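You operate a simulated robot arm through the tools that you are given. There is no shell and no other tool.

You run a simulated robot arm. Do the job below in one go: nothing can be reset, and whatever is moved stays where it is left.

TASK
Run one dry cycle with the screw dial at 1.
Fine: first the dial, then close the empty clamp, then press the black button once; after the cycle open the clamp, then turn the dial back to 2.

The check looks at the end state, three seconds after you hand in, the way a careful person would. Anything else that was tipped, shoved, dropped, spilled or broken makes it a failure.

THE ROBOT
A 7-joint arm with a two-finger gripper, fixed in place. Base frame: the origin is at the foot of the arm, x ahead of it, y to its left, z up. Units: cm, rad, N and s.
With the tool pointing down near the work surface it reaches from about 18 to 48 cm from the base axis. Its first joint turns from -2.897 to 2.897 rad. Payload 2.94 kg.
Tool frame: the origin (TCP) lies between the finger pads and is the grasp point; the fingertips stand 3 cm ahead of it; z points along the fingers, y is the line along which they close. Largest opening 13.8 cm; the body of the gripper starts 10.9 cm behind the TCP.
Orientation is that of the tool frame in the base frame, as a unit quaternion [w, x, y, z]. With the fingers straight down and closing along the base's y, the tool's x points along the base's -x, its y along +y and its z along -z.

THE INTERFACE
- The arm moves only by the tool servo_tool. Its argument "motion" is a list of rows, each a list of 3 entries, a list of its own where there are three numbers: the shift along the tool's x, y, z in mm, then the turn, a rotation vector about the tool's x, y, z in rad, then the finger opening in mm, from 0 to 138. In form: [[[tx, ty, tz], [ax, ay, az], fingers], ...]. A call has 1 to 20 rows; each row shifts and turns the commanded pose from where the row before left it, along the tool's axes as they then stand. Each row takes 0.2 s and may step no farther than 5 cm and 0.15 rad from the row before; otherwise, or with a gripper value out of range, the whole call is refused. Where a pose cannot be reached the arm comes as near as it can. A force on the tool above 40 N (or 10 N above the force at the start of the call, whichever is more), or a blocked arm, ends the call early, and 0.2 s more pass. Each finger halts on what it meets, pressing with about 40 N; the grip force reading is that of the motor and also rises with nothing between the fingers. The clock runs only during rows and for 0.2 s after the last one: add rows that do not move to give the fingers time. It gives the time, the measured TCP pose, the force on the tool (base axes), the opening and the grip force at its end, in the units of the frame above (readings bear some noise), with the torque about the TCP (base axes, N m) and any sound that the robot's microphone picked up.
- Cameras (640 x 400 px; columns grow to the right, rows downward): "scene" is fixed at [4.97, 50.11, 165.74]; the picture's right is [-0.51, -0.86, 0.00], its down [-0.51, 0.31, -0.80] and it looks along [0.69, -0.41, -0.60] (base axes); focal length 288 px, centre (320, 200). "wrist" rides on the gripper at [7.1, 1.9, -14.6] in the tool frame; the picture's right is [-0.26, 0.96, 0.00], its down [-0.85, -0.23, -0.48] and it looks along [-0.46, -0.13, 0.88] (tool axes); focal length 280 px, centre (320, 200). There is no depth. A picture from a camera that has moved, and an enlarged one, comes with that camera's place and axes in the base frame and with its lens.
- capture(camera): a new picture of that camera. No time passes.
- raise_lower(by): slides the trunk up (or, below 0, down) by that many cm; the arm rides with it, the base frame stays. It gives what a move gives, with no picture.
- enlarge(camera, box): a new picture of the part [left, top, right, bottom] of that camera's present view, enlarged. No time passes.
- finish_job(): hands the job in; it is judged then, once.

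Nothing tells you positions but the pictures and the camera data. Unless the task says otherwise, let go and move clear before handing in.

The tools are called after ">>>" as a command line: name --argument value ..., lists and objects as JSON in quotes. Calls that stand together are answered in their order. servo_tool: Moves the arm, as the interface text tells. Its arguments: {"type":"object","properties":{"motion":{"type":"array","items":{"type":"array"}}},"required":["motion"]} The other tools are called the same way: raise_lower (by) slides the trunk up or down; capture (camera) takes a picture; enlarge (camera, box) takes an enlarged picture of a part of a camera's view; finish_job () hands the job in.

At the start:

```text
time: 0.0
tool_pos: [34.82, 6.49, 146.51]
tcp_rot: [0.0, 0.0, 1.0, 0.0]
force: [-0.1, 0.5, 0.2]
wrist_torque: [-0.02, 0.0, 0.02]
grip_width: 13.83
gripper_force: 0.0
trunk travel left (down, up): [-42.7, 2.7]
```

scene: 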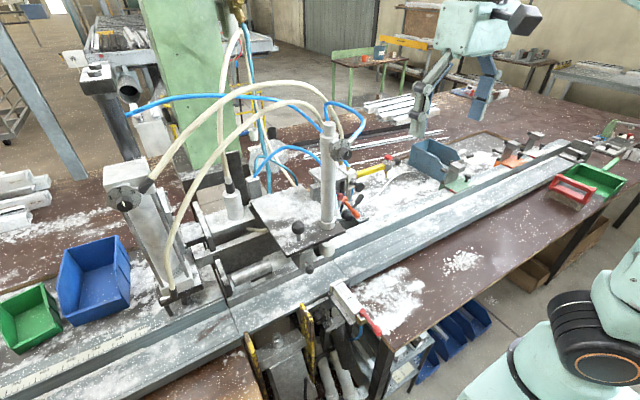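
wrist: 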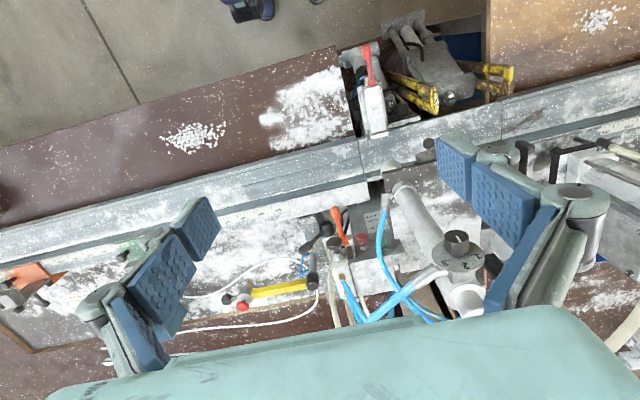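

I see a workbench with a pneumatic machine (column with hoses and a dial on top), a flat plate with knobs, a red-handled clamp and several loose items. I'll look closer before moving anything.

>>> enlarge --camera "scene" --box '[240, 100, 400, 200]'

>>> enlarge --camera "scene" --box '[240, 180, 400, 280]'

>>> enlarge --camera "scene" --box '[300, 260, 460, 360]'

>>> enlarge --camera "wrist" --box '[280, 170, 520, 320]'

>>> enlarge --camera "wrist" --box '[200, 190, 360, 320]'

>>> enlarge --camera "wrist" --box '[320, 20, 520, 145]'

```text
4.00 times, centred on (320, 150) of scene
camera zoom: at [4.97, 50.11, 165.74], right [-0.51, -0.86, 0.0], down [-0.51, 0.31, -0.8], along [0.69, -0.41, -0.6], focal length 1153 px, centre (320, 400)
```

zoom: 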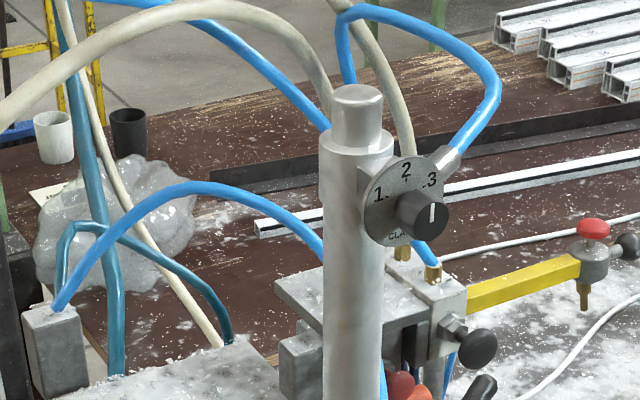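

```text
4.00 times, centred on (320, 230) of scene
camera zoom: at [4.97, 50.11, 165.74], right [-0.51, -0.86, 0.0], down [-0.51, 0.31, -0.8], along [0.69, -0.41, -0.6], focal length 1153 px, centre (320, 80)
```

zoom: 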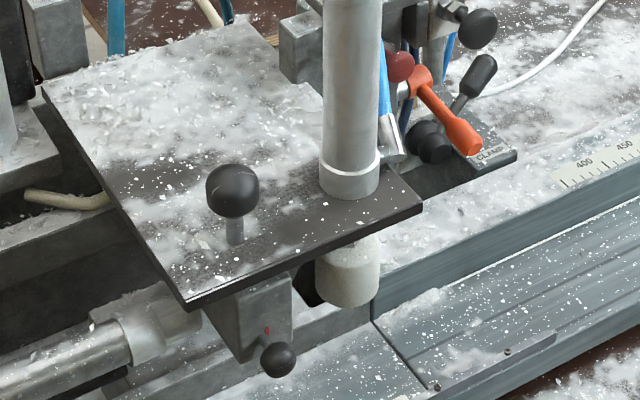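

```text
4.00 times, centred on (380, 310) of scene
camera zoom: at [4.97, 50.11, 165.74], right [-0.51, -0.86, 0.0], down [-0.51, 0.31, -0.8], along [0.69, -0.41, -0.6], focal length 1153 px, centre (80, -240)
```

zoom: 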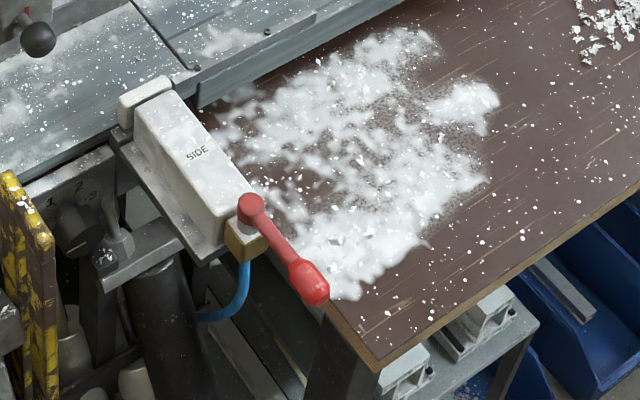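

```text
2.67 times, centred on (400, 245) of wrist
camera zoom: at [27.61, 8.28, 161.05], right [0.26, 0.96, 0.0], down [0.85, -0.23, 0.48], along [0.46, -0.13, -0.88], focal length 748 px, centre (107, 80)
```

zoom: 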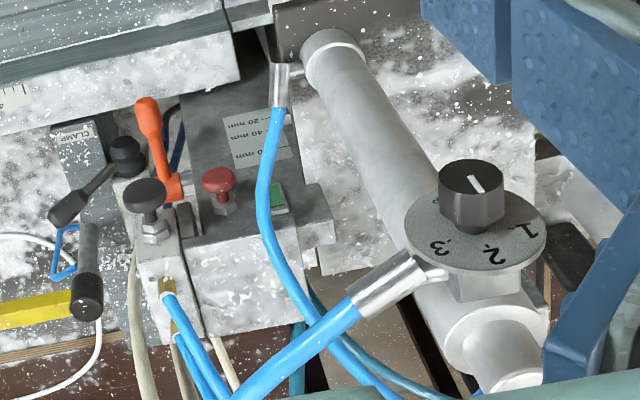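

```text
3.08 times, centred on (280, 255) of wrist
camera zoom: at [27.61, 8.28, 161.05], right [0.26, 0.96, 0.0], down [0.85, -0.23, 0.48], along [0.46, -0.13, -0.88], focal length 863 px, centre (443, 31)
```

zoom: 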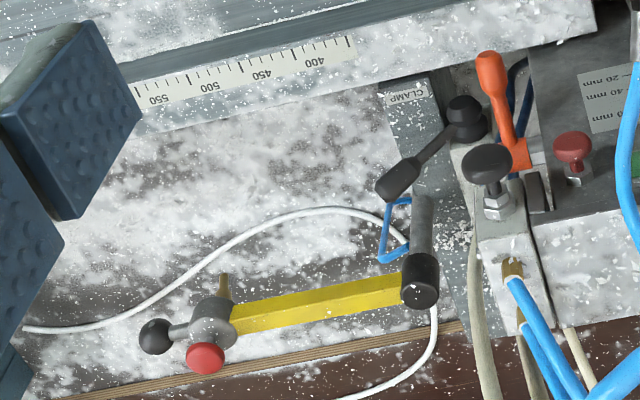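

```text
3.20 times, centred on (420, 82) of wrist
camera zoom: at [27.61, 8.28, 161.05], right [0.26, 0.96, 0.0], down [0.85, -0.23, 0.48], along [0.46, -0.13, -0.88], focal length 897 px, centre (0, 576)
```

zoom: 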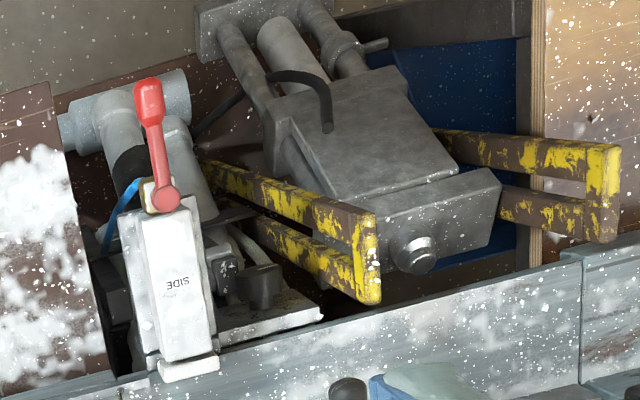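

There are at least two numbered dials (one on the column with a label starting "CLA…", one low beside the SIDE clamp) and several levers/buttons. I need to read labels before picking the right ones.

>>> enlarge --camera "scene" --box '[325, 130, 365, 155]'

>>> enlarge --camera "scene" --box '[306, 300, 346, 325]'

>>> enlarge --camera "scene" --box '[330, 180, 378, 230]'

>>> enlarge --camera "wrist" --box '[380, 90, 440, 130]'

>>> enlarge --camera "wrist" --box '[420, 220, 500, 290]'

>>> enlarge --camera "wrist" --box '[295, 200, 405, 270]'

```text
16.00 times, centred on (345, 142) of scene
camera zoom: at [4.97, 50.11, 165.74], right [-0.51, -0.86, 0.0], down [-0.51, 0.31, -0.8], along [0.69, -0.41, -0.6], focal length 4611 px, centre (-80, 1120)
```

zoom: 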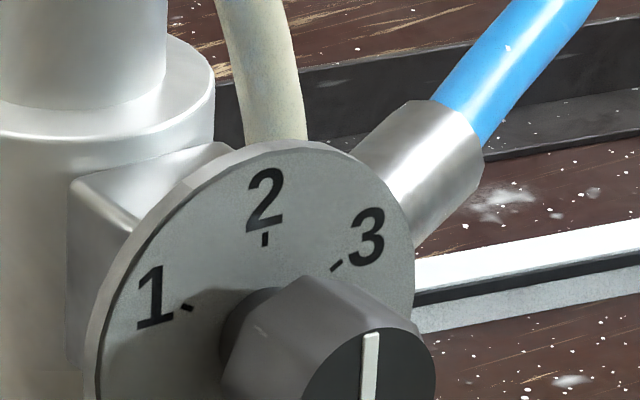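

```text
16.00 times, centred on (326, 312) of scene
camera zoom: at [4.97, 50.11, 165.74], right [-0.51, -0.86, 0.0], down [-0.51, 0.31, -0.8], along [0.69, -0.41, -0.6], focal length 4611 px, centre (224, -1600)
```

zoom: 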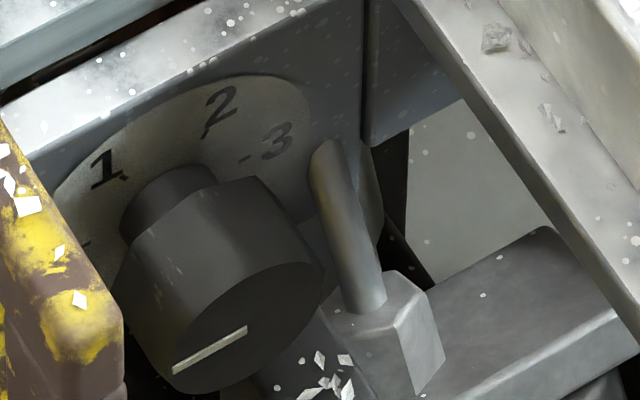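

```text
8.00 times, centred on (354, 205) of scene
camera zoom: at [4.97, 50.11, 165.74], right [-0.51, -0.86, 0.0], down [-0.51, 0.31, -0.8], along [0.69, -0.41, -0.6], focal length 2306 px, centre (48, 160)
```

zoom: 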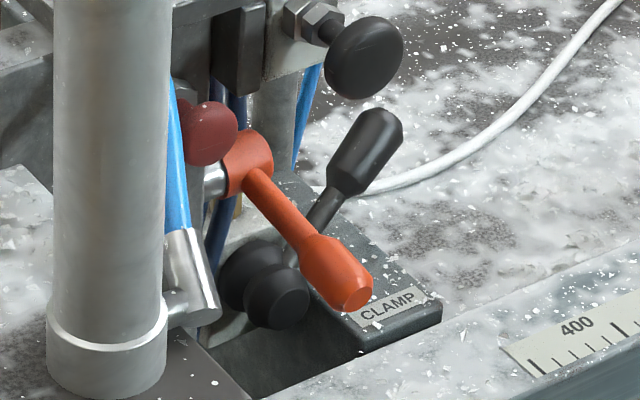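

```text
10.00 times, centred on (410, 110) of wrist
camera zoom: at [27.61, 8.28, 161.05], right [0.26, 0.96, 0.0], down [0.85, -0.23, 0.48], along [0.46, -0.13, -0.88], focal length 2804 px, centre (-580, 1100)
```

zoom: 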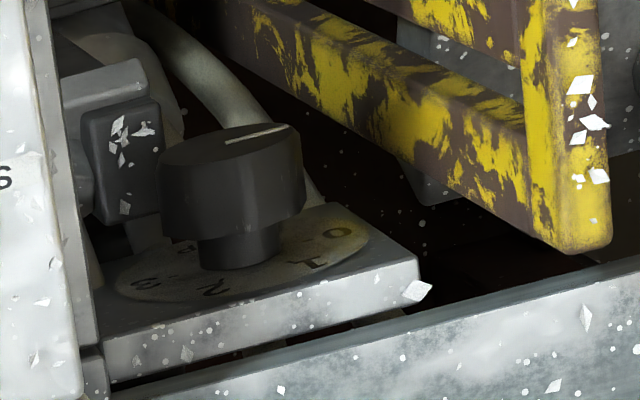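

```text
5.71 times, centred on (460, 255) of wrist
camera zoom: at [27.61, 8.28, 161.05], right [0.26, 0.96, 0.0], down [0.85, -0.23, 0.48], along [0.46, -0.13, -0.88], focal length 1602 px, centre (-480, -114)
```

zoom: 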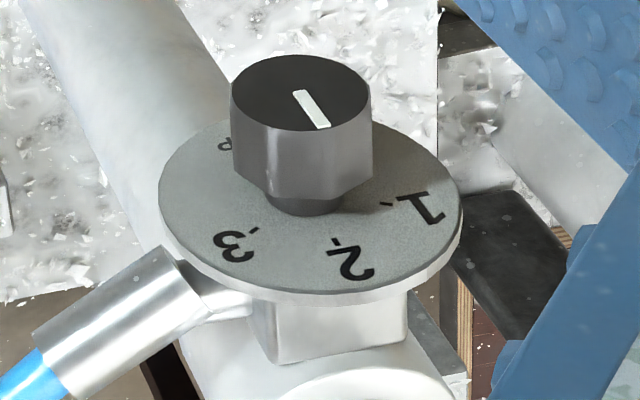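

```text
5.71 times, centred on (350, 235) of wrist
camera zoom: at [27.61, 8.28, 161.05], right [0.26, 0.96, 0.0], down [0.85, -0.23, 0.48], along [0.46, -0.13, -0.88], focal length 1602 px, centre (149, 0)
```

zoom: 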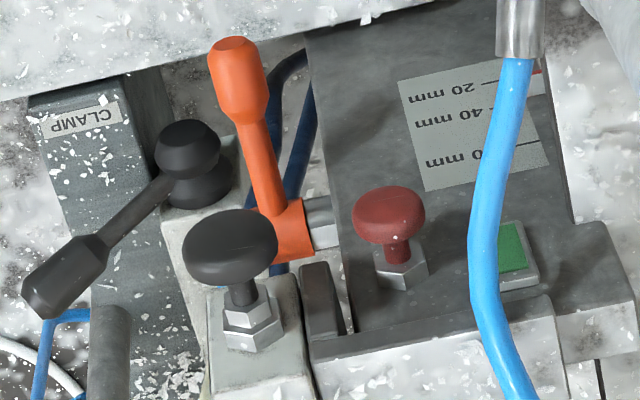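

I take the column dial (label starting "CLA…", set at 2) as possibly a clamp pressure dial, and the lower dial by SIDE as another; I need to read the labels and look for further dials.

>>> enlarge --camera "scene" --box '[330, 145, 370, 170]'

>>> enlarge --camera "scene" --box '[80, 140, 240, 300]'

>>> enlarge --camera "scene" --box '[200, 190, 330, 290]'

>>> enlarge --camera "scene" --box '[360, 110, 560, 220]'

>>> enlarge --camera "scene" --box '[240, 290, 400, 400]'

>>> enlarge --camera "scene" --box '[200, 120, 360, 220]'

```text
16.00 times, centred on (350, 158) of scene
camera zoom: at [4.97, 50.11, 165.74], right [-0.51, -0.86, 0.0], down [-0.51, 0.31, -0.8], along [0.69, -0.41, -0.6], focal length 4611 px, centre (-160, 880)
```

zoom: 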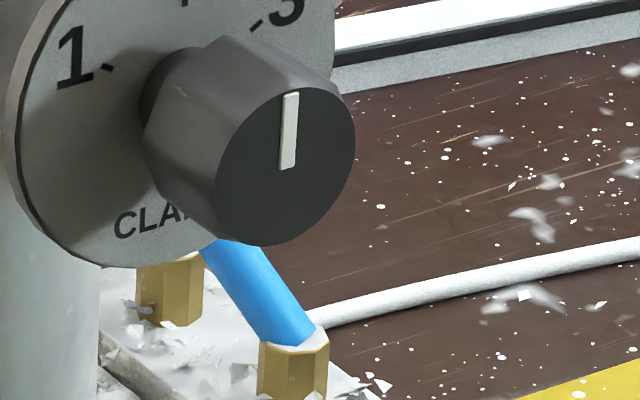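

```text
2.50 times, centred on (160, 220) of scene
camera zoom: at [4.97, 50.11, 165.74], right [-0.51, -0.86, 0.0], down [-0.51, 0.31, -0.8], along [0.69, -0.41, -0.6], focal length 720 px, centre (720, 150)
```

zoom: 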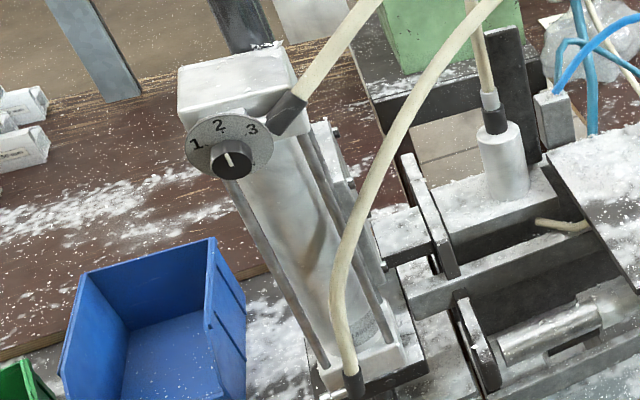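

```text
4.00 times, centred on (265, 240) of scene
camera zoom: at [4.97, 50.11, 165.74], right [-0.51, -0.86, 0.0], down [-0.51, 0.31, -0.8], along [0.69, -0.41, -0.6], focal length 1153 px, centre (540, 40)
```

zoom: 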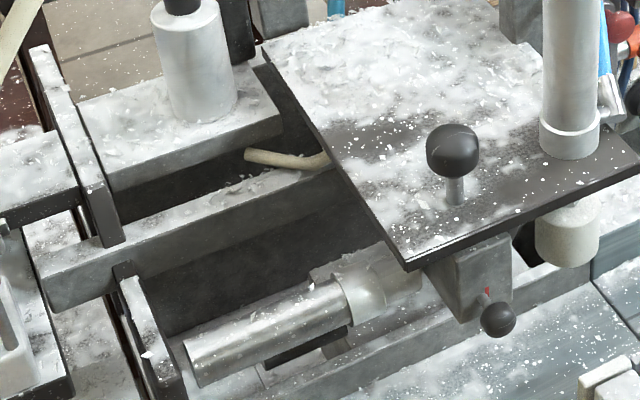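

```text
3.20 times, centred on (460, 165) of scene
camera zoom: at [4.97, 50.11, 165.74], right [-0.51, -0.86, 0.0], down [-0.51, 0.31, -0.8], along [0.69, -0.41, -0.6], focal length 922 px, centre (-128, 312)
```

zoom: 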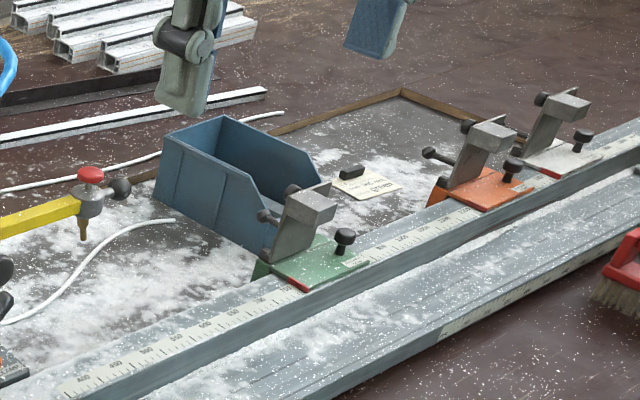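

```text
3.64 times, centred on (320, 345) of scene
camera zoom: at [4.97, 50.11, 165.74], right [-0.51, -0.86, 0.0], down [-0.51, 0.31, -0.8], along [0.69, -0.41, -0.6], focal length 1048 px, centre (320, -327)
```

zoom: 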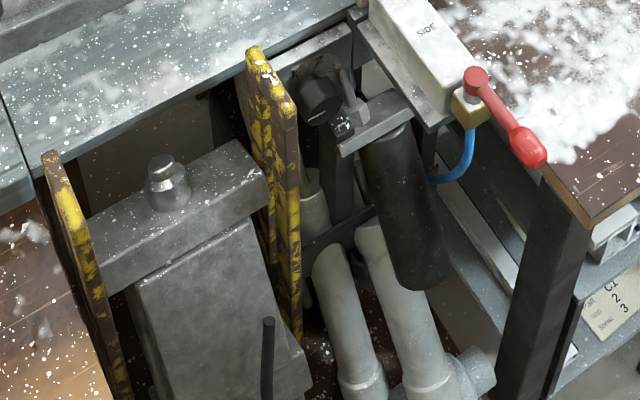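

```text
4.00 times, centred on (280, 170) of scene
camera zoom: at [4.97, 50.11, 165.74], right [-0.51, -0.86, 0.0], down [-0.51, 0.31, -0.8], along [0.69, -0.41, -0.6], focal length 1153 px, centre (480, 320)
```

zoom: 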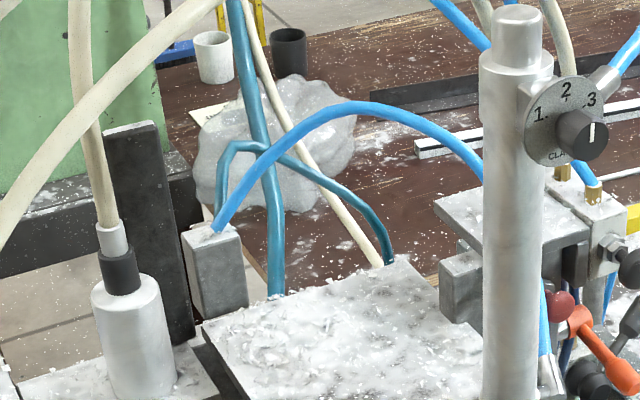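

A third dial sits on the left cylinder, and there are notes: one under the bench at right and one by the blue-grey bin. I'll read those.

>>> enlarge --camera "scene" --box '[120, 165, 152, 185]'

>>> enlarge --camera "scene" --box '[120, 180, 152, 215]'

>>> enlarge --camera "scene" --box '[100, 180, 152, 215]'

>>> enlarge --camera "scene" --box '[395, 355, 440, 390]'

>>> enlarge --camera "scene" --box '[460, 155, 492, 175]'

>>> enlarge --camera "scene" --box '[460, 160, 490, 175]'

>>> enlarge --camera "scene" --box '[240, 130, 290, 160]'

```text
16.00 times, centred on (136, 175) of scene
camera zoom: at [4.97, 50.11, 165.74], right [-0.51, -0.86, 0.0], down [-0.51, 0.31, -0.8], along [0.69, -0.41, -0.6], focal length 4611 px, centre (3264, 600)
```

zoom: 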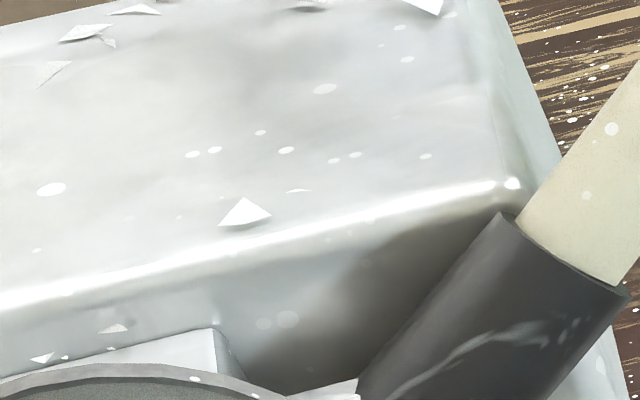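

```text
11.43 times, centred on (136, 198) of scene
camera zoom: at [4.97, 50.11, 165.74], right [-0.51, -0.86, 0.0], down [-0.51, 0.31, -0.8], along [0.69, -0.41, -0.6], focal length 3294 px, centre (2423, 229)
```

zoom: 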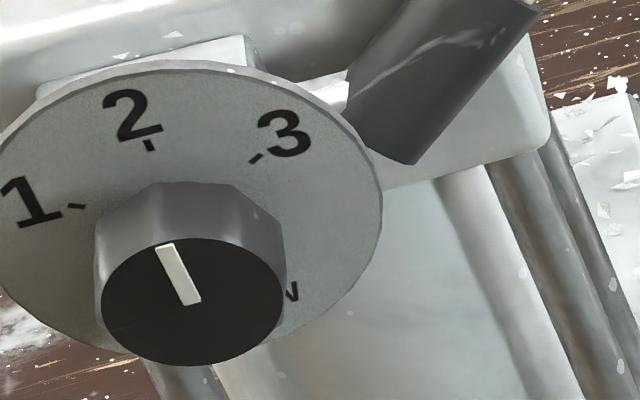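

```text
11.43 times, centred on (126, 198) of scene
camera zoom: at [4.97, 50.11, 165.74], right [-0.51, -0.86, 0.0], down [-0.51, 0.31, -0.8], along [0.69, -0.41, -0.6], focal length 3294 px, centre (2537, 229)
```

zoom: 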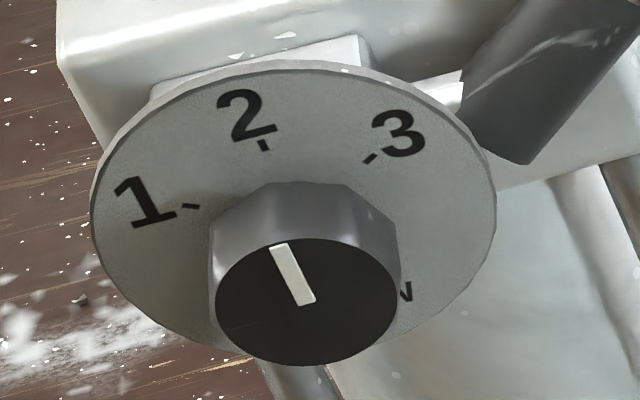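

```text
11.43 times, centred on (418, 372) of scene
camera zoom: at [4.97, 50.11, 165.74], right [-0.51, -0.86, 0.0], down [-0.51, 0.31, -0.8], along [0.69, -0.41, -0.6], focal length 3294 px, centre (-794, -1771)
```

zoom: 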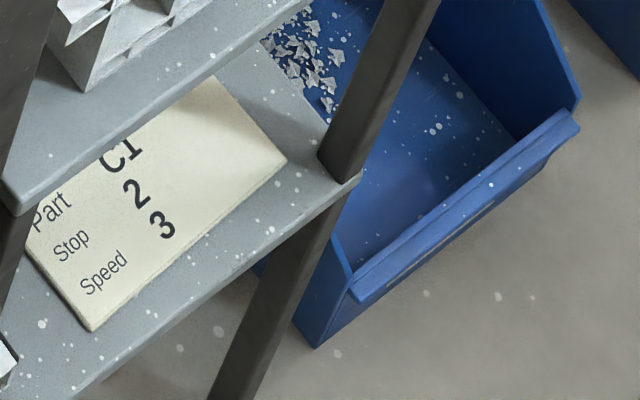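

```text
16.00 times, centred on (476, 165) of scene
camera zoom: at [4.97, 50.11, 165.74], right [-0.51, -0.86, 0.0], down [-0.51, 0.31, -0.8], along [0.69, -0.41, -0.6], focal length 4611 px, centre (-2176, 760)
```

zoom: 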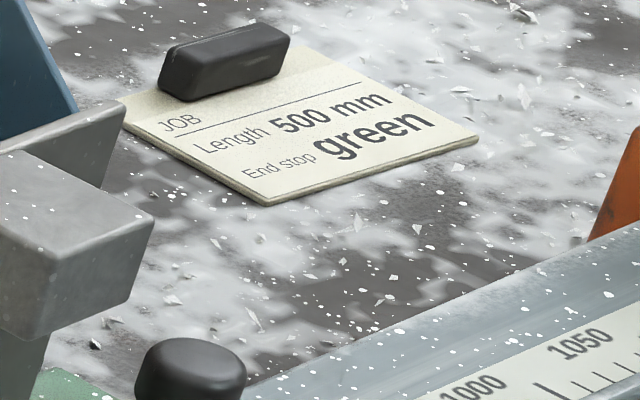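

```text
16.00 times, centred on (475, 168) of scene
camera zoom: at [4.97, 50.11, 165.74], right [-0.51, -0.86, 0.0], down [-0.51, 0.31, -0.8], along [0.69, -0.41, -0.6], focal length 4611 px, centre (-2160, 720)
```

zoom: 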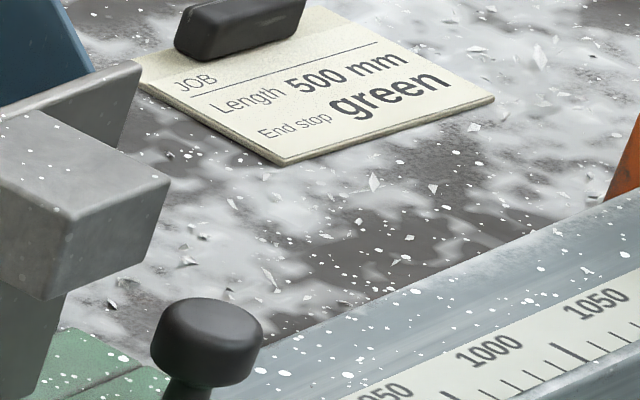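

```text
12.80 times, centred on (265, 145) of scene
camera zoom: at [4.97, 50.11, 165.74], right [-0.51, -0.86, 0.0], down [-0.51, 0.31, -0.8], along [0.69, -0.41, -0.6], focal length 3689 px, centre (1024, 904)
```

zoom: 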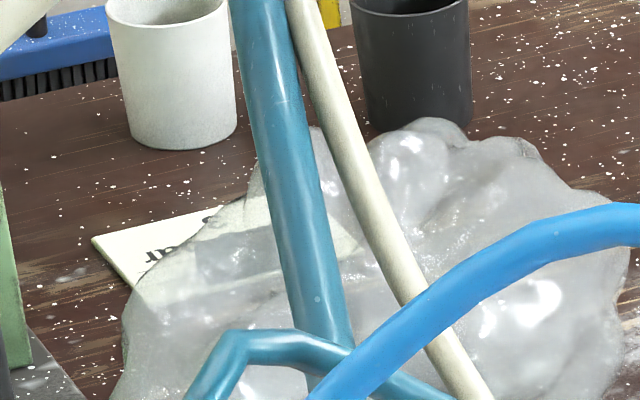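

The dial on the left cylinder has a label ending in "W" (SCREW) and points to 2, so that is the screw dial; the column's is CLAMP. I'll check the robot's own arm in view and the CLAMP lever area in finer detail.

>>> enlarge --camera "scene" --box '[400, 0, 560, 140]'

>>> enlarge --camera "scene" --box '[440, 200, 640, 400]'

>>> enlarge --camera "scene" --box '[335, 190, 385, 225]'

>>> enlarge --camera "wrist" --box '[295, 205, 355, 255]'

>>> enlarge --camera "scene" --box '[90, 60, 350, 320]'

```text
2.86 times, centred on (480, 70) of scene
camera zoom: at [4.97, 50.11, 165.74], right [-0.51, -0.86, 0.0], down [-0.51, 0.31, -0.8], along [0.69, -0.41, -0.6], focal length 824 px, centre (-137, 571)
```

zoom: 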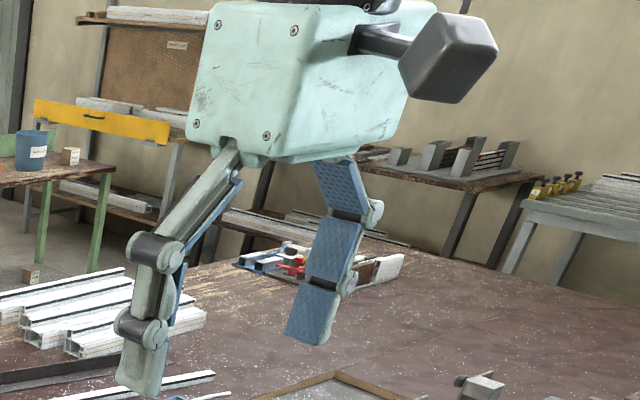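

```text
2.00 times, centred on (540, 300) of scene
camera zoom: at [4.97, 50.11, 165.74], right [-0.51, -0.86, 0.0], down [-0.51, 0.31, -0.8], along [0.69, -0.41, -0.6], focal length 576 px, centre (-120, 0)
```

zoom: 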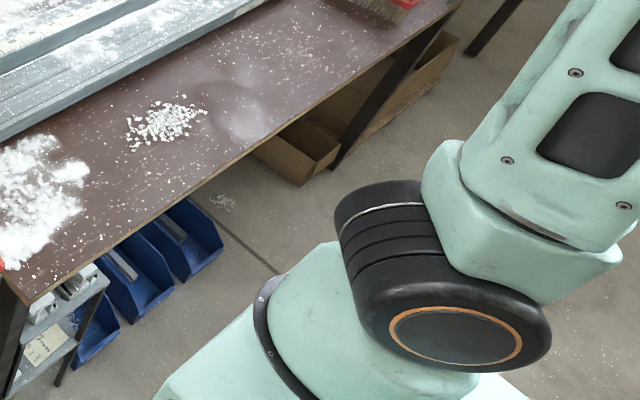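

```text
11.43 times, centred on (360, 208) of scene
camera zoom: at [4.97, 50.11, 165.74], right [-0.51, -0.86, 0.0], down [-0.51, 0.31, -0.8], along [0.69, -0.41, -0.6], focal length 3294 px, centre (-137, 114)
```

zoom: 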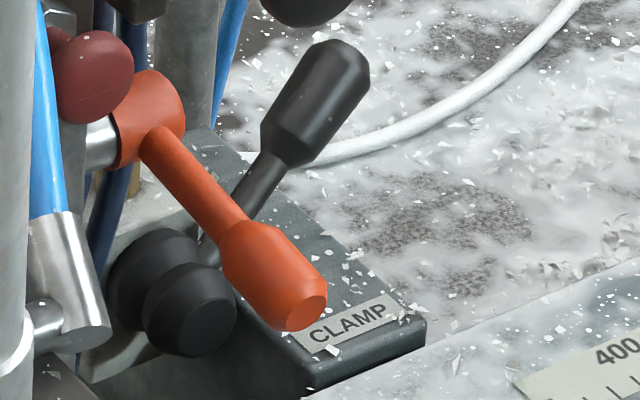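

```text
8.00 times, centred on (325, 230) of wrist
camera zoom: at [27.61, 8.28, 161.05], right [0.26, 0.96, 0.0], down [0.85, -0.23, 0.48], along [0.46, -0.13, -0.88], focal length 2243 px, centre (280, -40)
```

zoom: 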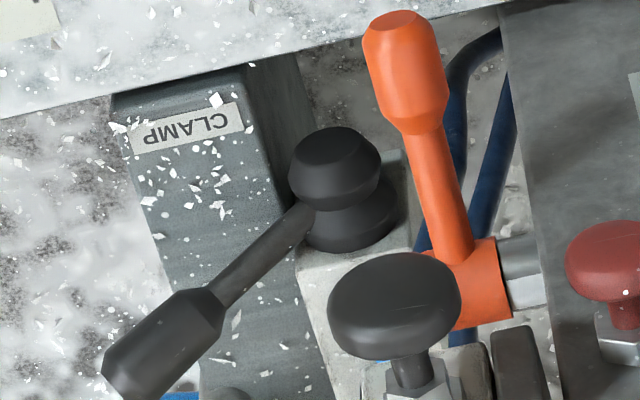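

```text
1.54 times, centred on (220, 190) of scene
camera zoom: at [4.97, 50.11, 165.74], right [-0.51, -0.86, 0.0], down [-0.51, 0.31, -0.8], along [0.69, -0.41, -0.6], focal length 443 px, centre (474, 215)
```

zoom: 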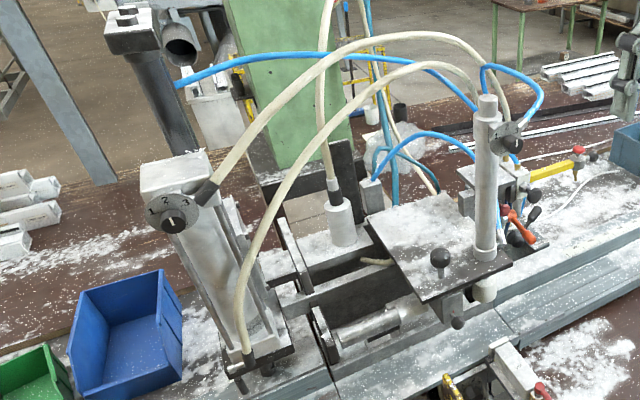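

The black lever (hub axis along x, next to the CLAMP plate) is the clamp lever near (72,-2,94); the black mushroom button is near (62.6,1.5,115) facing the robot; the screw dial is roughly at (51,58,139) facing −x. I'll move to the left at a safe distance and turn the tool forward to view the screw dial.

>>> servo_tool --motion '[[[30, 0, 0], [0, 0, 0], 138], [[30, 0, 0], [0, 0, 0], 138], [[0, 30, 0], [0, 0, 0], 138], [[0, 30, 0], [0, 0, 0], 138], [[0, 30, 0], [0, 0, 0], 138], [[0, 30, 0], [0, 0, 0], 138], [[0, 30, 0], [0, 0, 0], 138], [[0, 30, 0], [0, 0, 0], 138], [[0, 30, 0], [0, 0, 0], 138], [[0, 30, 0], [0, 0, 0], 138], [[0, 30, 0], [0, 0, 0], 138], [[0, 0, 0], [0, 0, 0], 138]]'

>>> capture --camera "wrist"

>>> capture --camera "scene"

```text
time: 2.6
tool_pos: [28.61, 32.36, 145.92]
tcp_rot: [0.001, 0.0, 1.0, 0.0]
force: [-0.4, 0.9, 0.0]
wrist_torque: [-0.05, -0.02, -0.03]
grip_width: 13.82
gripper_force: 0.1
out of reach, approached as far as the arm can: row 11
trunk travel left (down, up): [-42.7, 2.7]
```

```text
taken
camera wrist: at [21.42, 34.26, 160.44], right [0.26, 0.96, 0.0], down [0.85, -0.23, 0.48], along [0.46, -0.12, -0.88], focal length 280 px, centre (320, 200)
```

wrist: 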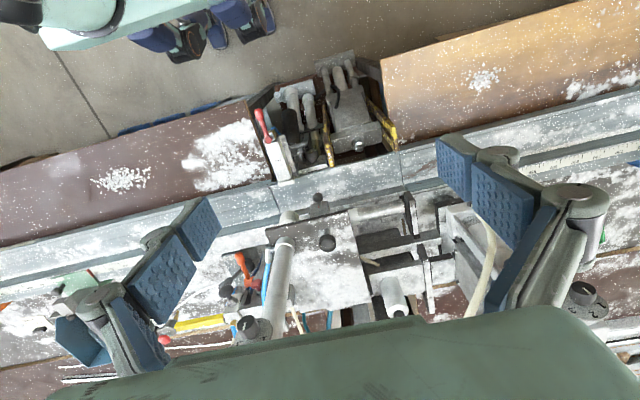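

```text
taken
```

scene: 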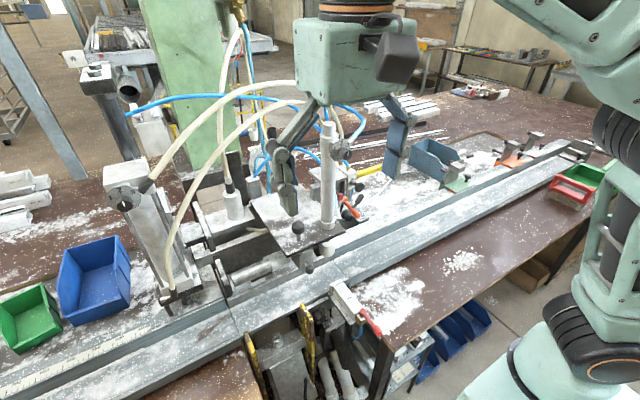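

The arm sits at its tool-down reach limit here (r≈43 at this height); pointing the tool forward gives much more reach. I'll now turn the tool forward (about tool y) in place and look at the dial.

>>> servo_tool --motion '[[[10, 0, 0], [0, -0.1428, 0], 138], [[0, 0, 0], [0, -0.1428, 0], 138], [[0, 0, 0], [0, -0.1428, 0], 138], [[0, 0, 0], [0, -0.1428, 0], 138], [[0, 0, 0], [0, -0.1428, 0], 138], [[0, 0, 0], [0, -0.1428, 0], 138], [[0, 0, 0], [0, -0.1428, 0], 138], [[0, 0, 0], [0, -0.1428, 0], 138], [[0, 0, 0], [0, -0.1428, 0], 138], [[0, 0, 0], [0, -0.1428, 0], 138], [[0, 0, 0], [0, -0.1428, 0], 138], [[0, 0, 0], [0, 0, 0], 138]]'

>>> capture --camera "wrist"

>>> capture --camera "scene"

```text
time: 4.1
tool_pos: [34.54, 26.84, 144.41]
tcp_rot: [0.419, 0.087, 0.903, -0.045]
force: [-0.3, 0.4, 0.3]
wrist_torque: [-0.04, -0.01, -0.03]
grip_width: 13.78
gripper_force: 0.1
trunk travel left (down, up): [-42.7, 2.7]
stopped in row 7: the arm was blocked; the commanded pose is now the measured one
```

```text
taken
camera wrist: at [19.39, 31.77, 148.45], right [0.35, 0.92, 0.19], down [0.14, -0.25, 0.96], along [0.93, -0.31, -0.22], focal length 280 px, centre (320, 200)
```

wrist: 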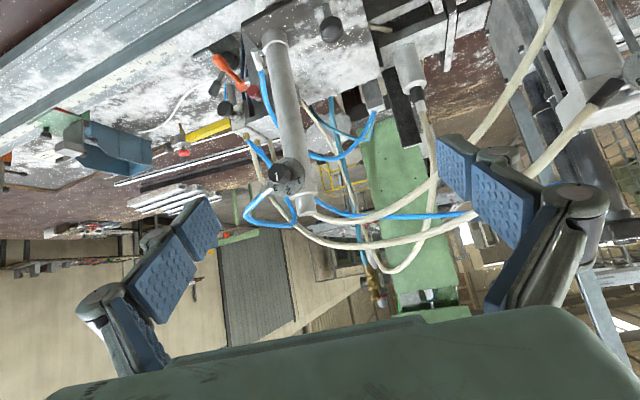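

```text
taken
```

scene: 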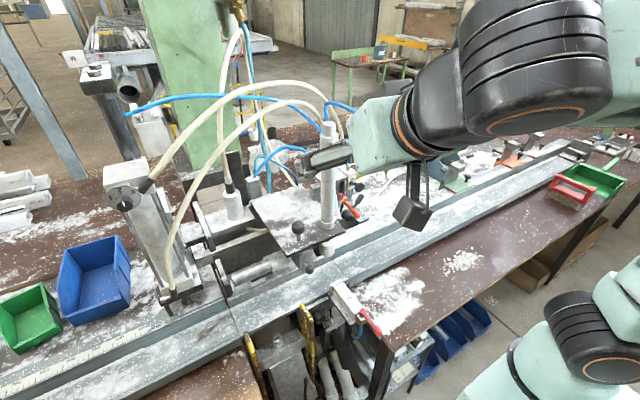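

The arm got blocked mid-turn (joint limit, wrist too close to the base), nothing touched. I'll shift outward/left and down to open the wrist angle, then finish turning the tool to point along +x.

>>> servo_tool --motion '[[[18.5, 23, -1.5], [0, 0, 0], 138], [[18.5, 23, -1.5], [0, 0, 0], 138], [[18.5, 23, -1.5], [0, 0, 0], 138], [[18.5, 23, -1.5], [0, 0, 0], 138], [[18.5, 23, -1.5], [0, 0, 0], 138], [[18.5, 23, -1.5], [0, 0, 0], 138], [[0, 0, 0], [0, 0, 0], 138]]'

```text
time: 5.7
tool_pos: [29.45, 41.8, 136.56]
tcp_rot: [0.419, 0.085, 0.903, -0.044]
force: [-0.2, 0.8, 0.6]
wrist_torque: [-0.02, -0.02, 0.02]
grip_width: 13.81
gripper_force: 0.0
trunk travel left (down, up): [-42.7, 2.7]
```

The shift worked as planned, now at (29.5, 41.8, 136.6). Next, finish the turn to point along +x.

>>> servo_tool --motion '[[[0, 0, 0], [-0.0238, -0.0873, -0.0076], 138], [[0, 0, 0], [-0.0238, -0.0873, -0.0076], 138], [[0, 0, 0], [-0.0238, -0.0873, -0.0076], 138], [[0, 0, 0], [-0.0238, -0.0873, -0.0076], 138], [[0, 0, 0], [-0.0238, -0.0873, -0.0076], 138], [[0, 0, 0], [-0.0238, -0.0873, -0.0076], 138], [[0, 0, 0], [-0.0238, -0.0873, -0.0076], 138], [[0, 0, 0], [-0.0238, -0.0873, -0.0076], 138], [[0, 0, 0], [0, 0, 0], 138]]'

>>> capture --camera "wrist"

>>> capture --camera "scene"

```text
time: 7.7
tool_pos: [29.44, 41.85, 136.59]
tcp_rot: [0.707, -0.001, 0.707, 0.001]
force: [0.6, 0.3, 0.0]
wrist_torque: [0.0, 0.01, -0.02]
grip_width: 13.81
gripper_force: 0.0
trunk travel left (down, up): [-42.7, 2.7]
```

```text
taken
camera wrist: at [14.76, 43.7, 129.38], right [0.0, 0.97, 0.26], down [-0.47, -0.23, 0.85], along [0.88, -0.12, 0.46], focal length 280 px, centre (320, 200)
```

wrist: 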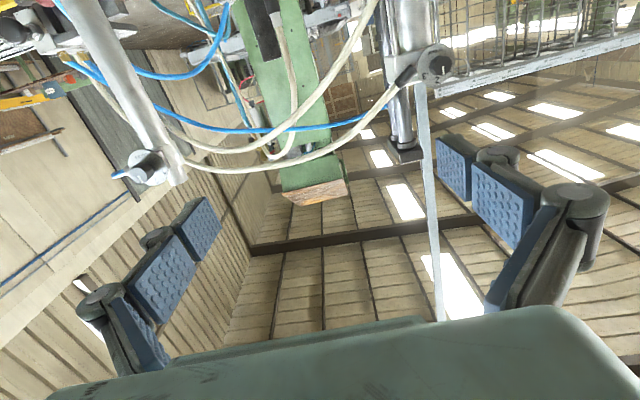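

```text
taken
```

scene: 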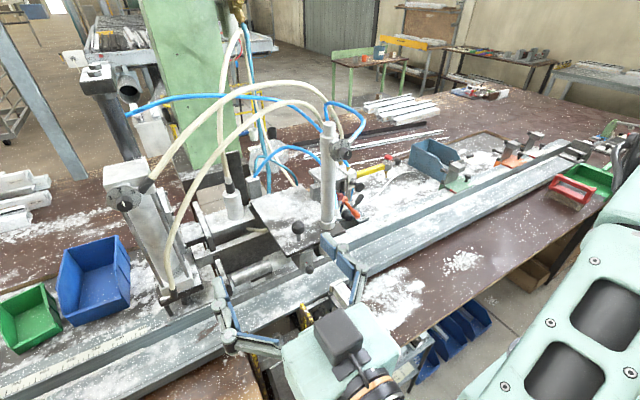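

The tool now points along +x, and the wrist camera sees the screw dial at upper right. I'll zoom in to triangulate it.

>>> enlarge --camera "wrist" --box '[390, 30, 470, 90]'

>>> enlarge --camera "wrist" --box '[240, 0, 480, 150]'

>>> enlarge --camera "scene" --box '[200, 220, 400, 380]'

```text
6.67 times, centred on (430, 60) of wrist
camera zoom: at [14.76, 43.7, 129.38], right [0.0, 0.97, 0.26], down [-0.47, -0.23, 0.85], along [0.88, -0.12, 0.46], focal length 1869 px, centre (-413, 1133)
```

zoom: 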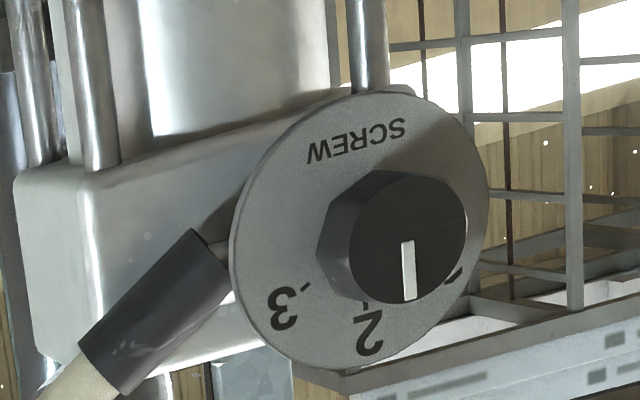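

```text
2.67 times, centred on (360, 75) of wrist
camera zoom: at [14.76, 43.7, 129.38], right [0.0, 0.97, 0.26], down [-0.47, -0.23, 0.85], along [0.88, -0.12, 0.46], focal length 748 px, centre (213, 533)
```

zoom: 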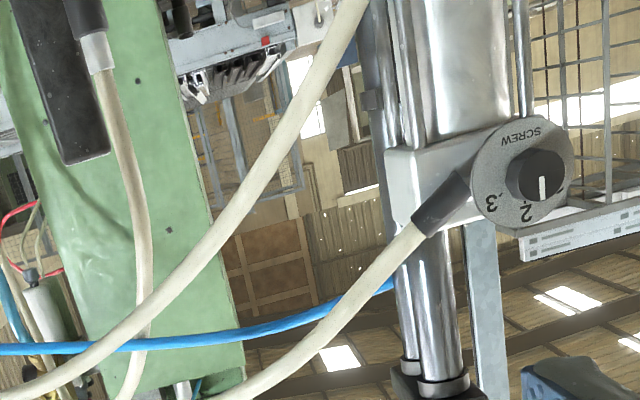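

```text
2.50 times, centred on (300, 300) of scene
camera zoom: at [4.97, 50.11, 165.74], right [-0.51, -0.86, 0.0], down [-0.51, 0.31, -0.8], along [0.69, -0.41, -0.6], focal length 720 px, centre (370, -50)
```

zoom: 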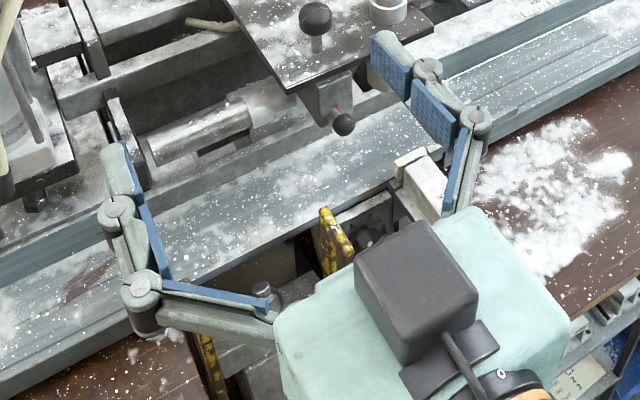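

The label "SCREW" is confirmed; I place its knob face near (55.2, 58.6, 135.4), dial plate near x≈57.8, pointer straight up at 2, with 1 at 60° to the left (+y side). I'll move in front of it and roll the tool so the fingers straddle it clear of the hose connector.

>>> servo_tool --motion '[[[1.7, 20, 12.1], [0, 0, 0], 100], [[1.7, 20, 12.1], [0, 0, 0], 80], [[1.7, 20, 12.1], [0, 0, 0], 70], [[1.7, 20, 12.1], [0, 0, 0], 70], [[1.7, 20, 12.1], [0, 0, 0], 70], [[1.7, 20, 12.1], [0, 0, 0], 70], [[1.7, 20, 12.1], [0, 0, 0], 70], [[0, 0, 0], [0, 0, 0], 70]]'

>>> capture --camera "wrist"

```text
time: 9.5
tool_pos: [38.01, 55.91, 135.32]
tcp_rot: [0.706, -0.001, 0.708, 0.0]
force: [0.5, -0.2, 0.9]
wrist_torque: [-0.01, 0.0, 0.01]
grip_width: 7.01
gripper_force: 0.0
trunk travel left (down, up): [-42.7, 2.7]
```

```text
taken
camera wrist: at [23.25, 57.74, 128.22], right [0.0, 0.97, 0.26], down [-0.47, -0.23, 0.85], along [0.88, -0.12, 0.46], focal length 280 px, centre (320, 200)
```

wrist: 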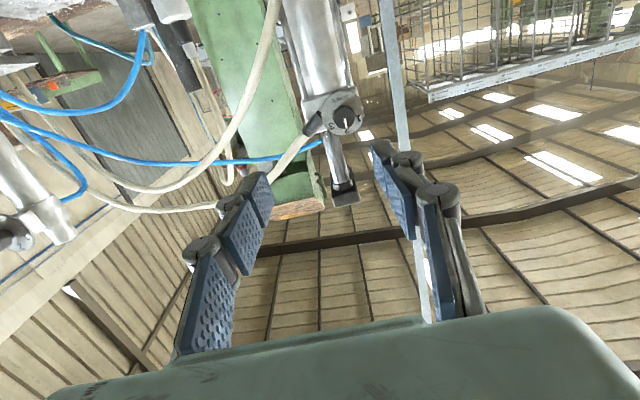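

I'm in front of the dial at about 17 cm; I'll zoom in for a better fix.

>>> enlarge --camera "wrist" --box '[280, 70, 400, 145]'

>>> enlarge --camera "wrist" --box '[180, 120, 480, 320]'

```text
5.33 times, centred on (340, 108) of wrist
camera zoom: at [23.25, 57.74, 128.22], right [0.0, 0.97, 0.26], down [-0.47, -0.23, 0.85], along [0.88, -0.12, 0.46], focal length 1495 px, centre (213, 693)
```

zoom: 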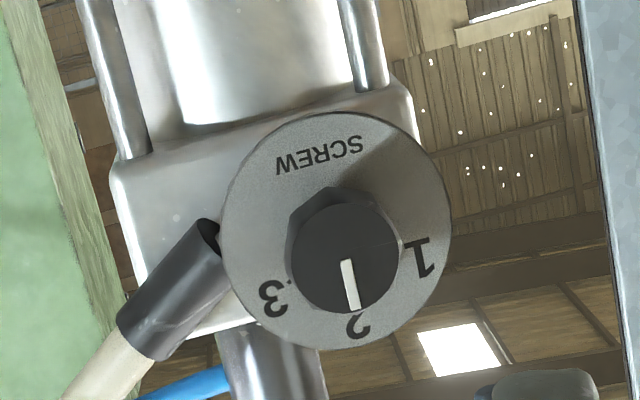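

```text
2.00 times, centred on (330, 220) of wrist
camera zoom: at [23.25, 57.74, 128.22], right [0.0, 0.97, 0.26], down [-0.47, -0.23, 0.85], along [0.88, -0.12, 0.46], focal length 561 px, centre (300, 160)
```

zoom: 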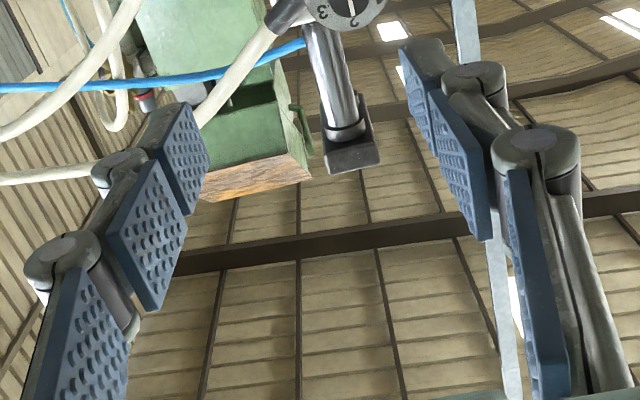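

The knob axis is at about y=58.4, z=135.5, face at x≈55. I'll align on the axis, then roll −60° and check the arm accepts it.

>>> servo_tool --motion '[[[-0.5, 6.2, 15], [0, 0, 0], 70], [[-0.5, 6.2, 15], [0, 0, 0], 70], [[-0.5, 6.2, 15], [0, 0, 0], 70], [[-0.5, 6.2, 15], [0, 0, 0], 70], [[0, 0, 0], [0, 0, -0.1309], 70], [[0, 0, 0], [0, 0, -0.1309], 70], [[0, 0, 0], [0, 0, -0.1309], 70], [[0, 0, 0], [0, 0, -0.1309], 70], [[0, 0, 0], [0, 0, -0.1309], 70], [[0, 0, 0], [0, 0, -0.1309], 70], [[0, 0, 0], [0, 0, -0.1309], 70], [[0, 0, 0], [0, 0, -0.1309], 70], [[0, 0, 0], [0, 0, 0], 70]]'

>>> capture --camera "wrist"

>>> capture --camera "scene"

```text
time: 12.3
tool_pos: [43.8, 58.38, 135.44]
tcp_rot: [0.613, -0.355, 0.612, -0.352]
force: [0.0, 0.0, 0.2]
wrist_torque: [0.01, -0.01, 0.01]
grip_width: 6.97
gripper_force: 0.0
trunk travel left (down, up): [-42.7, 2.7]
```

```text
taken
camera wrist: at [29.19, 53.1, 130.23], right [0.0, 0.71, -0.71], down [-0.48, 0.62, 0.62], along [0.88, 0.34, 0.33], focal length 280 px, centre (320, 200)
```

wrist: 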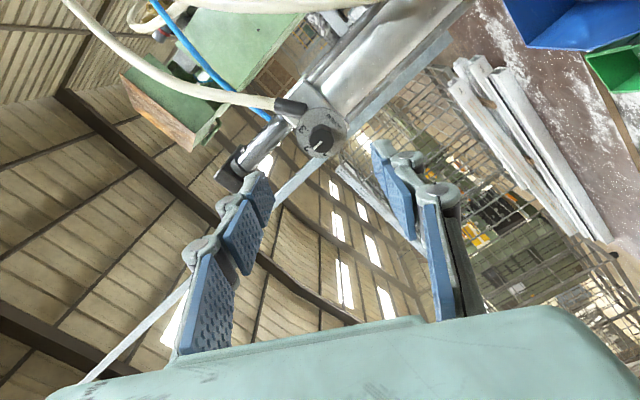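

```text
taken
```

scene: 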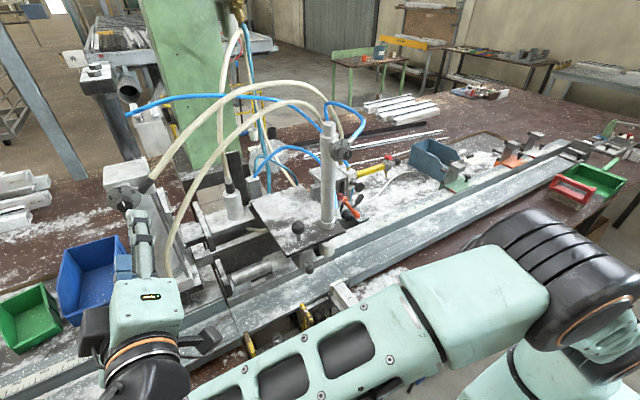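

Roll −60° is fine. I'll test that another −60° is reachable here (needed for the dial turn) before gripping.

>>> enlarge --camera "wrist" --box '[260, 90, 380, 165]'

>>> servo_tool --motion '[[[0, 0, 0], [0, 0, -0.1309], 70], [[0, 0, 0], [0, 0, -0.1309], 70], [[0, 0, 0], [0, 0, -0.1309], 70], [[0, 0, 0], [0, 0, -0.1309], 70], [[0, 0, 0], [0, 0, -0.1309], 70], [[0, 0, 0], [0, 0, -0.1309], 70], [[0, 0, 0], [0, 0, -0.1309], 70], [[0, 0, 0], [0, 0, -0.1309], 70], [[0, 0, 0], [0, 0, -0.0873], 70], [[0, 0, 0], [0, 0, 0], 70]]'

>>> capture --camera "wrist"

```text
5.33 times, centred on (320, 128) of wrist
camera zoom: at [29.19, 53.1, 130.23], right [0.0, 0.71, -0.71], down [-0.48, 0.62, 0.62], along [0.88, 0.34, 0.33], focal length 1495 px, centre (320, 587)
```

zoom: 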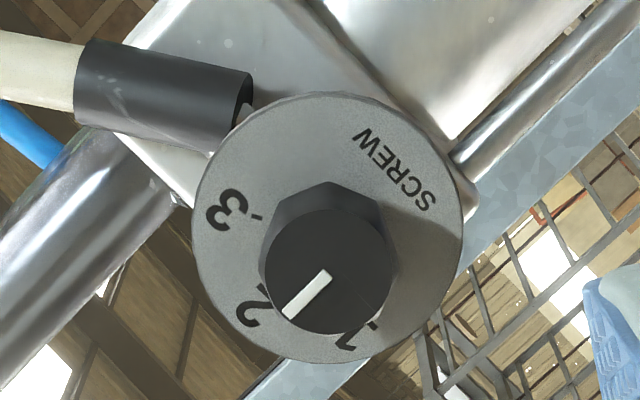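

```text
time: 14.5
tool_pos: [43.81, 58.28, 135.53]
tcp_rot: [-0.326, 0.628, -0.326, 0.626]
force: [0.2, -0.9, -0.1]
wrist_torque: [-0.01, 0.02, -0.01]
grip_width: 7.0
gripper_force: 0.1
trunk travel left (down, up): [-42.7, 2.7]
```

```text
taken
camera wrist: at [29.23, 51.36, 137.95], right [0.0, -0.34, -0.94], down [-0.48, 0.83, -0.3], along [0.88, 0.45, -0.16], focal length 280 px, centre (320, 200)
```

wrist: 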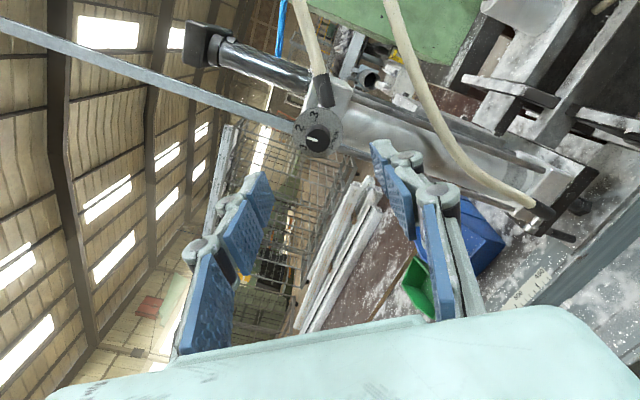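

The full roll range is reachable. I'll use this third view to refine the knob's position.

>>> enlarge --camera "wrist" --box '[260, 95, 380, 170]'

```text
5.33 times, centred on (320, 132) of wrist
camera zoom: at [29.23, 51.36, 137.95], right [0.0, -0.34, -0.94], down [-0.48, 0.83, -0.3], along [0.88, 0.45, -0.16], focal length 1495 px, centre (320, 560)
```

zoom: 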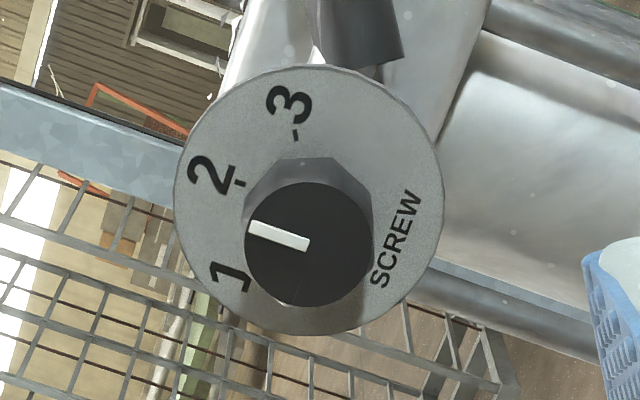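

The knob axis is near (y 58.5, z 135.5), face x≈54.6, plate x≈57.3. I'll roll back to −60°, narrow to 50 mm, and advance partway, then check.

>>> servo_tool --motion '[[[0, 0, 0], [0, 0, 0.1418], 60], [[0, 0, 0], [0, 0, 0.1418], 50], [[0, 0, 0], [0, 0, 0.1418], 50], [[0, 0, 0], [0, 0, 0.1418], 50], [[0, 0, 0], [0, 0, 0.1418], 50], [[0, 0, 0], [0, 0, 0.1418], 50], [[0, 0, 0], [0, 0, 0.1418], 50], [[0, 0, 0], [0, 0, 0.1418], 50], [[-1, 0.6, 15], [0, 0, 0], 50], [[0, 0, 15], [0, 0, 0], 50], [[0, 0, 15], [0, 0, 0], 50], [[0, 0, 15], [0, 0, 0], 50], [[0, 0, 0], [0, 0, 0], 50]]'

>>> capture --camera "wrist"

>>> enlarge --camera "scene" --box '[80, 150, 240, 270]'

```text
time: 17.3
tool_pos: [49.77, 58.48, 135.55]
tcp_rot: [0.612, -0.355, 0.612, -0.353]
force: [-0.2, -0.3, 0.5]
wrist_torque: [0.04, 0.02, 0.0]
grip_width: 5.0
gripper_force: 0.1
trunk travel left (down, up): [-42.7, 2.7]
```

```text
taken
camera wrist: at [35.17, 53.22, 130.25], right [0.0, 0.71, -0.71], down [-0.48, 0.62, 0.62], along [0.88, 0.34, 0.34], focal length 280 px, centre (320, 200)
```

wrist: 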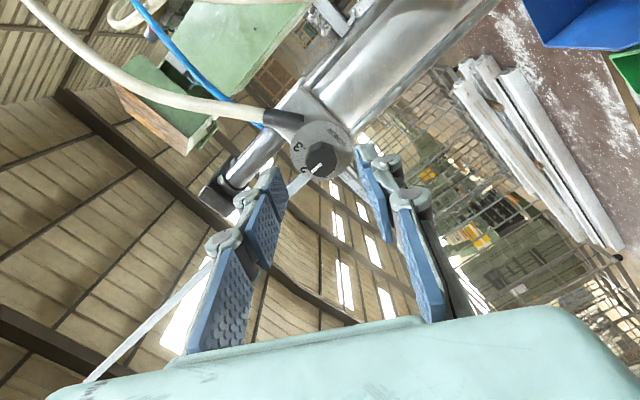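

```text
3.33 times, centred on (160, 210) of scene
camera zoom: at [4.97, 50.11, 165.74], right [-0.51, -0.86, 0.0], down [-0.51, 0.31, -0.8], along [0.69, -0.41, -0.6], focal length 961 px, centre (853, 167)
```

zoom: 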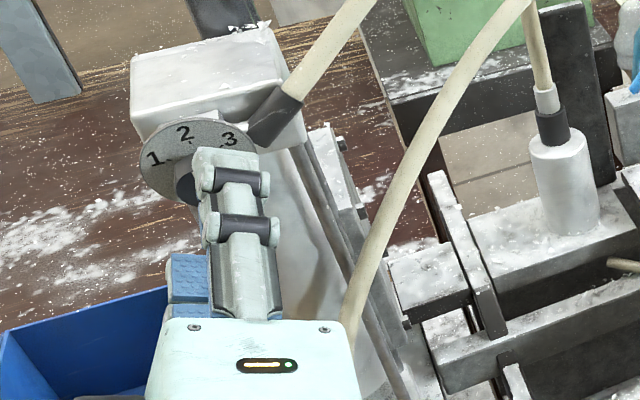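

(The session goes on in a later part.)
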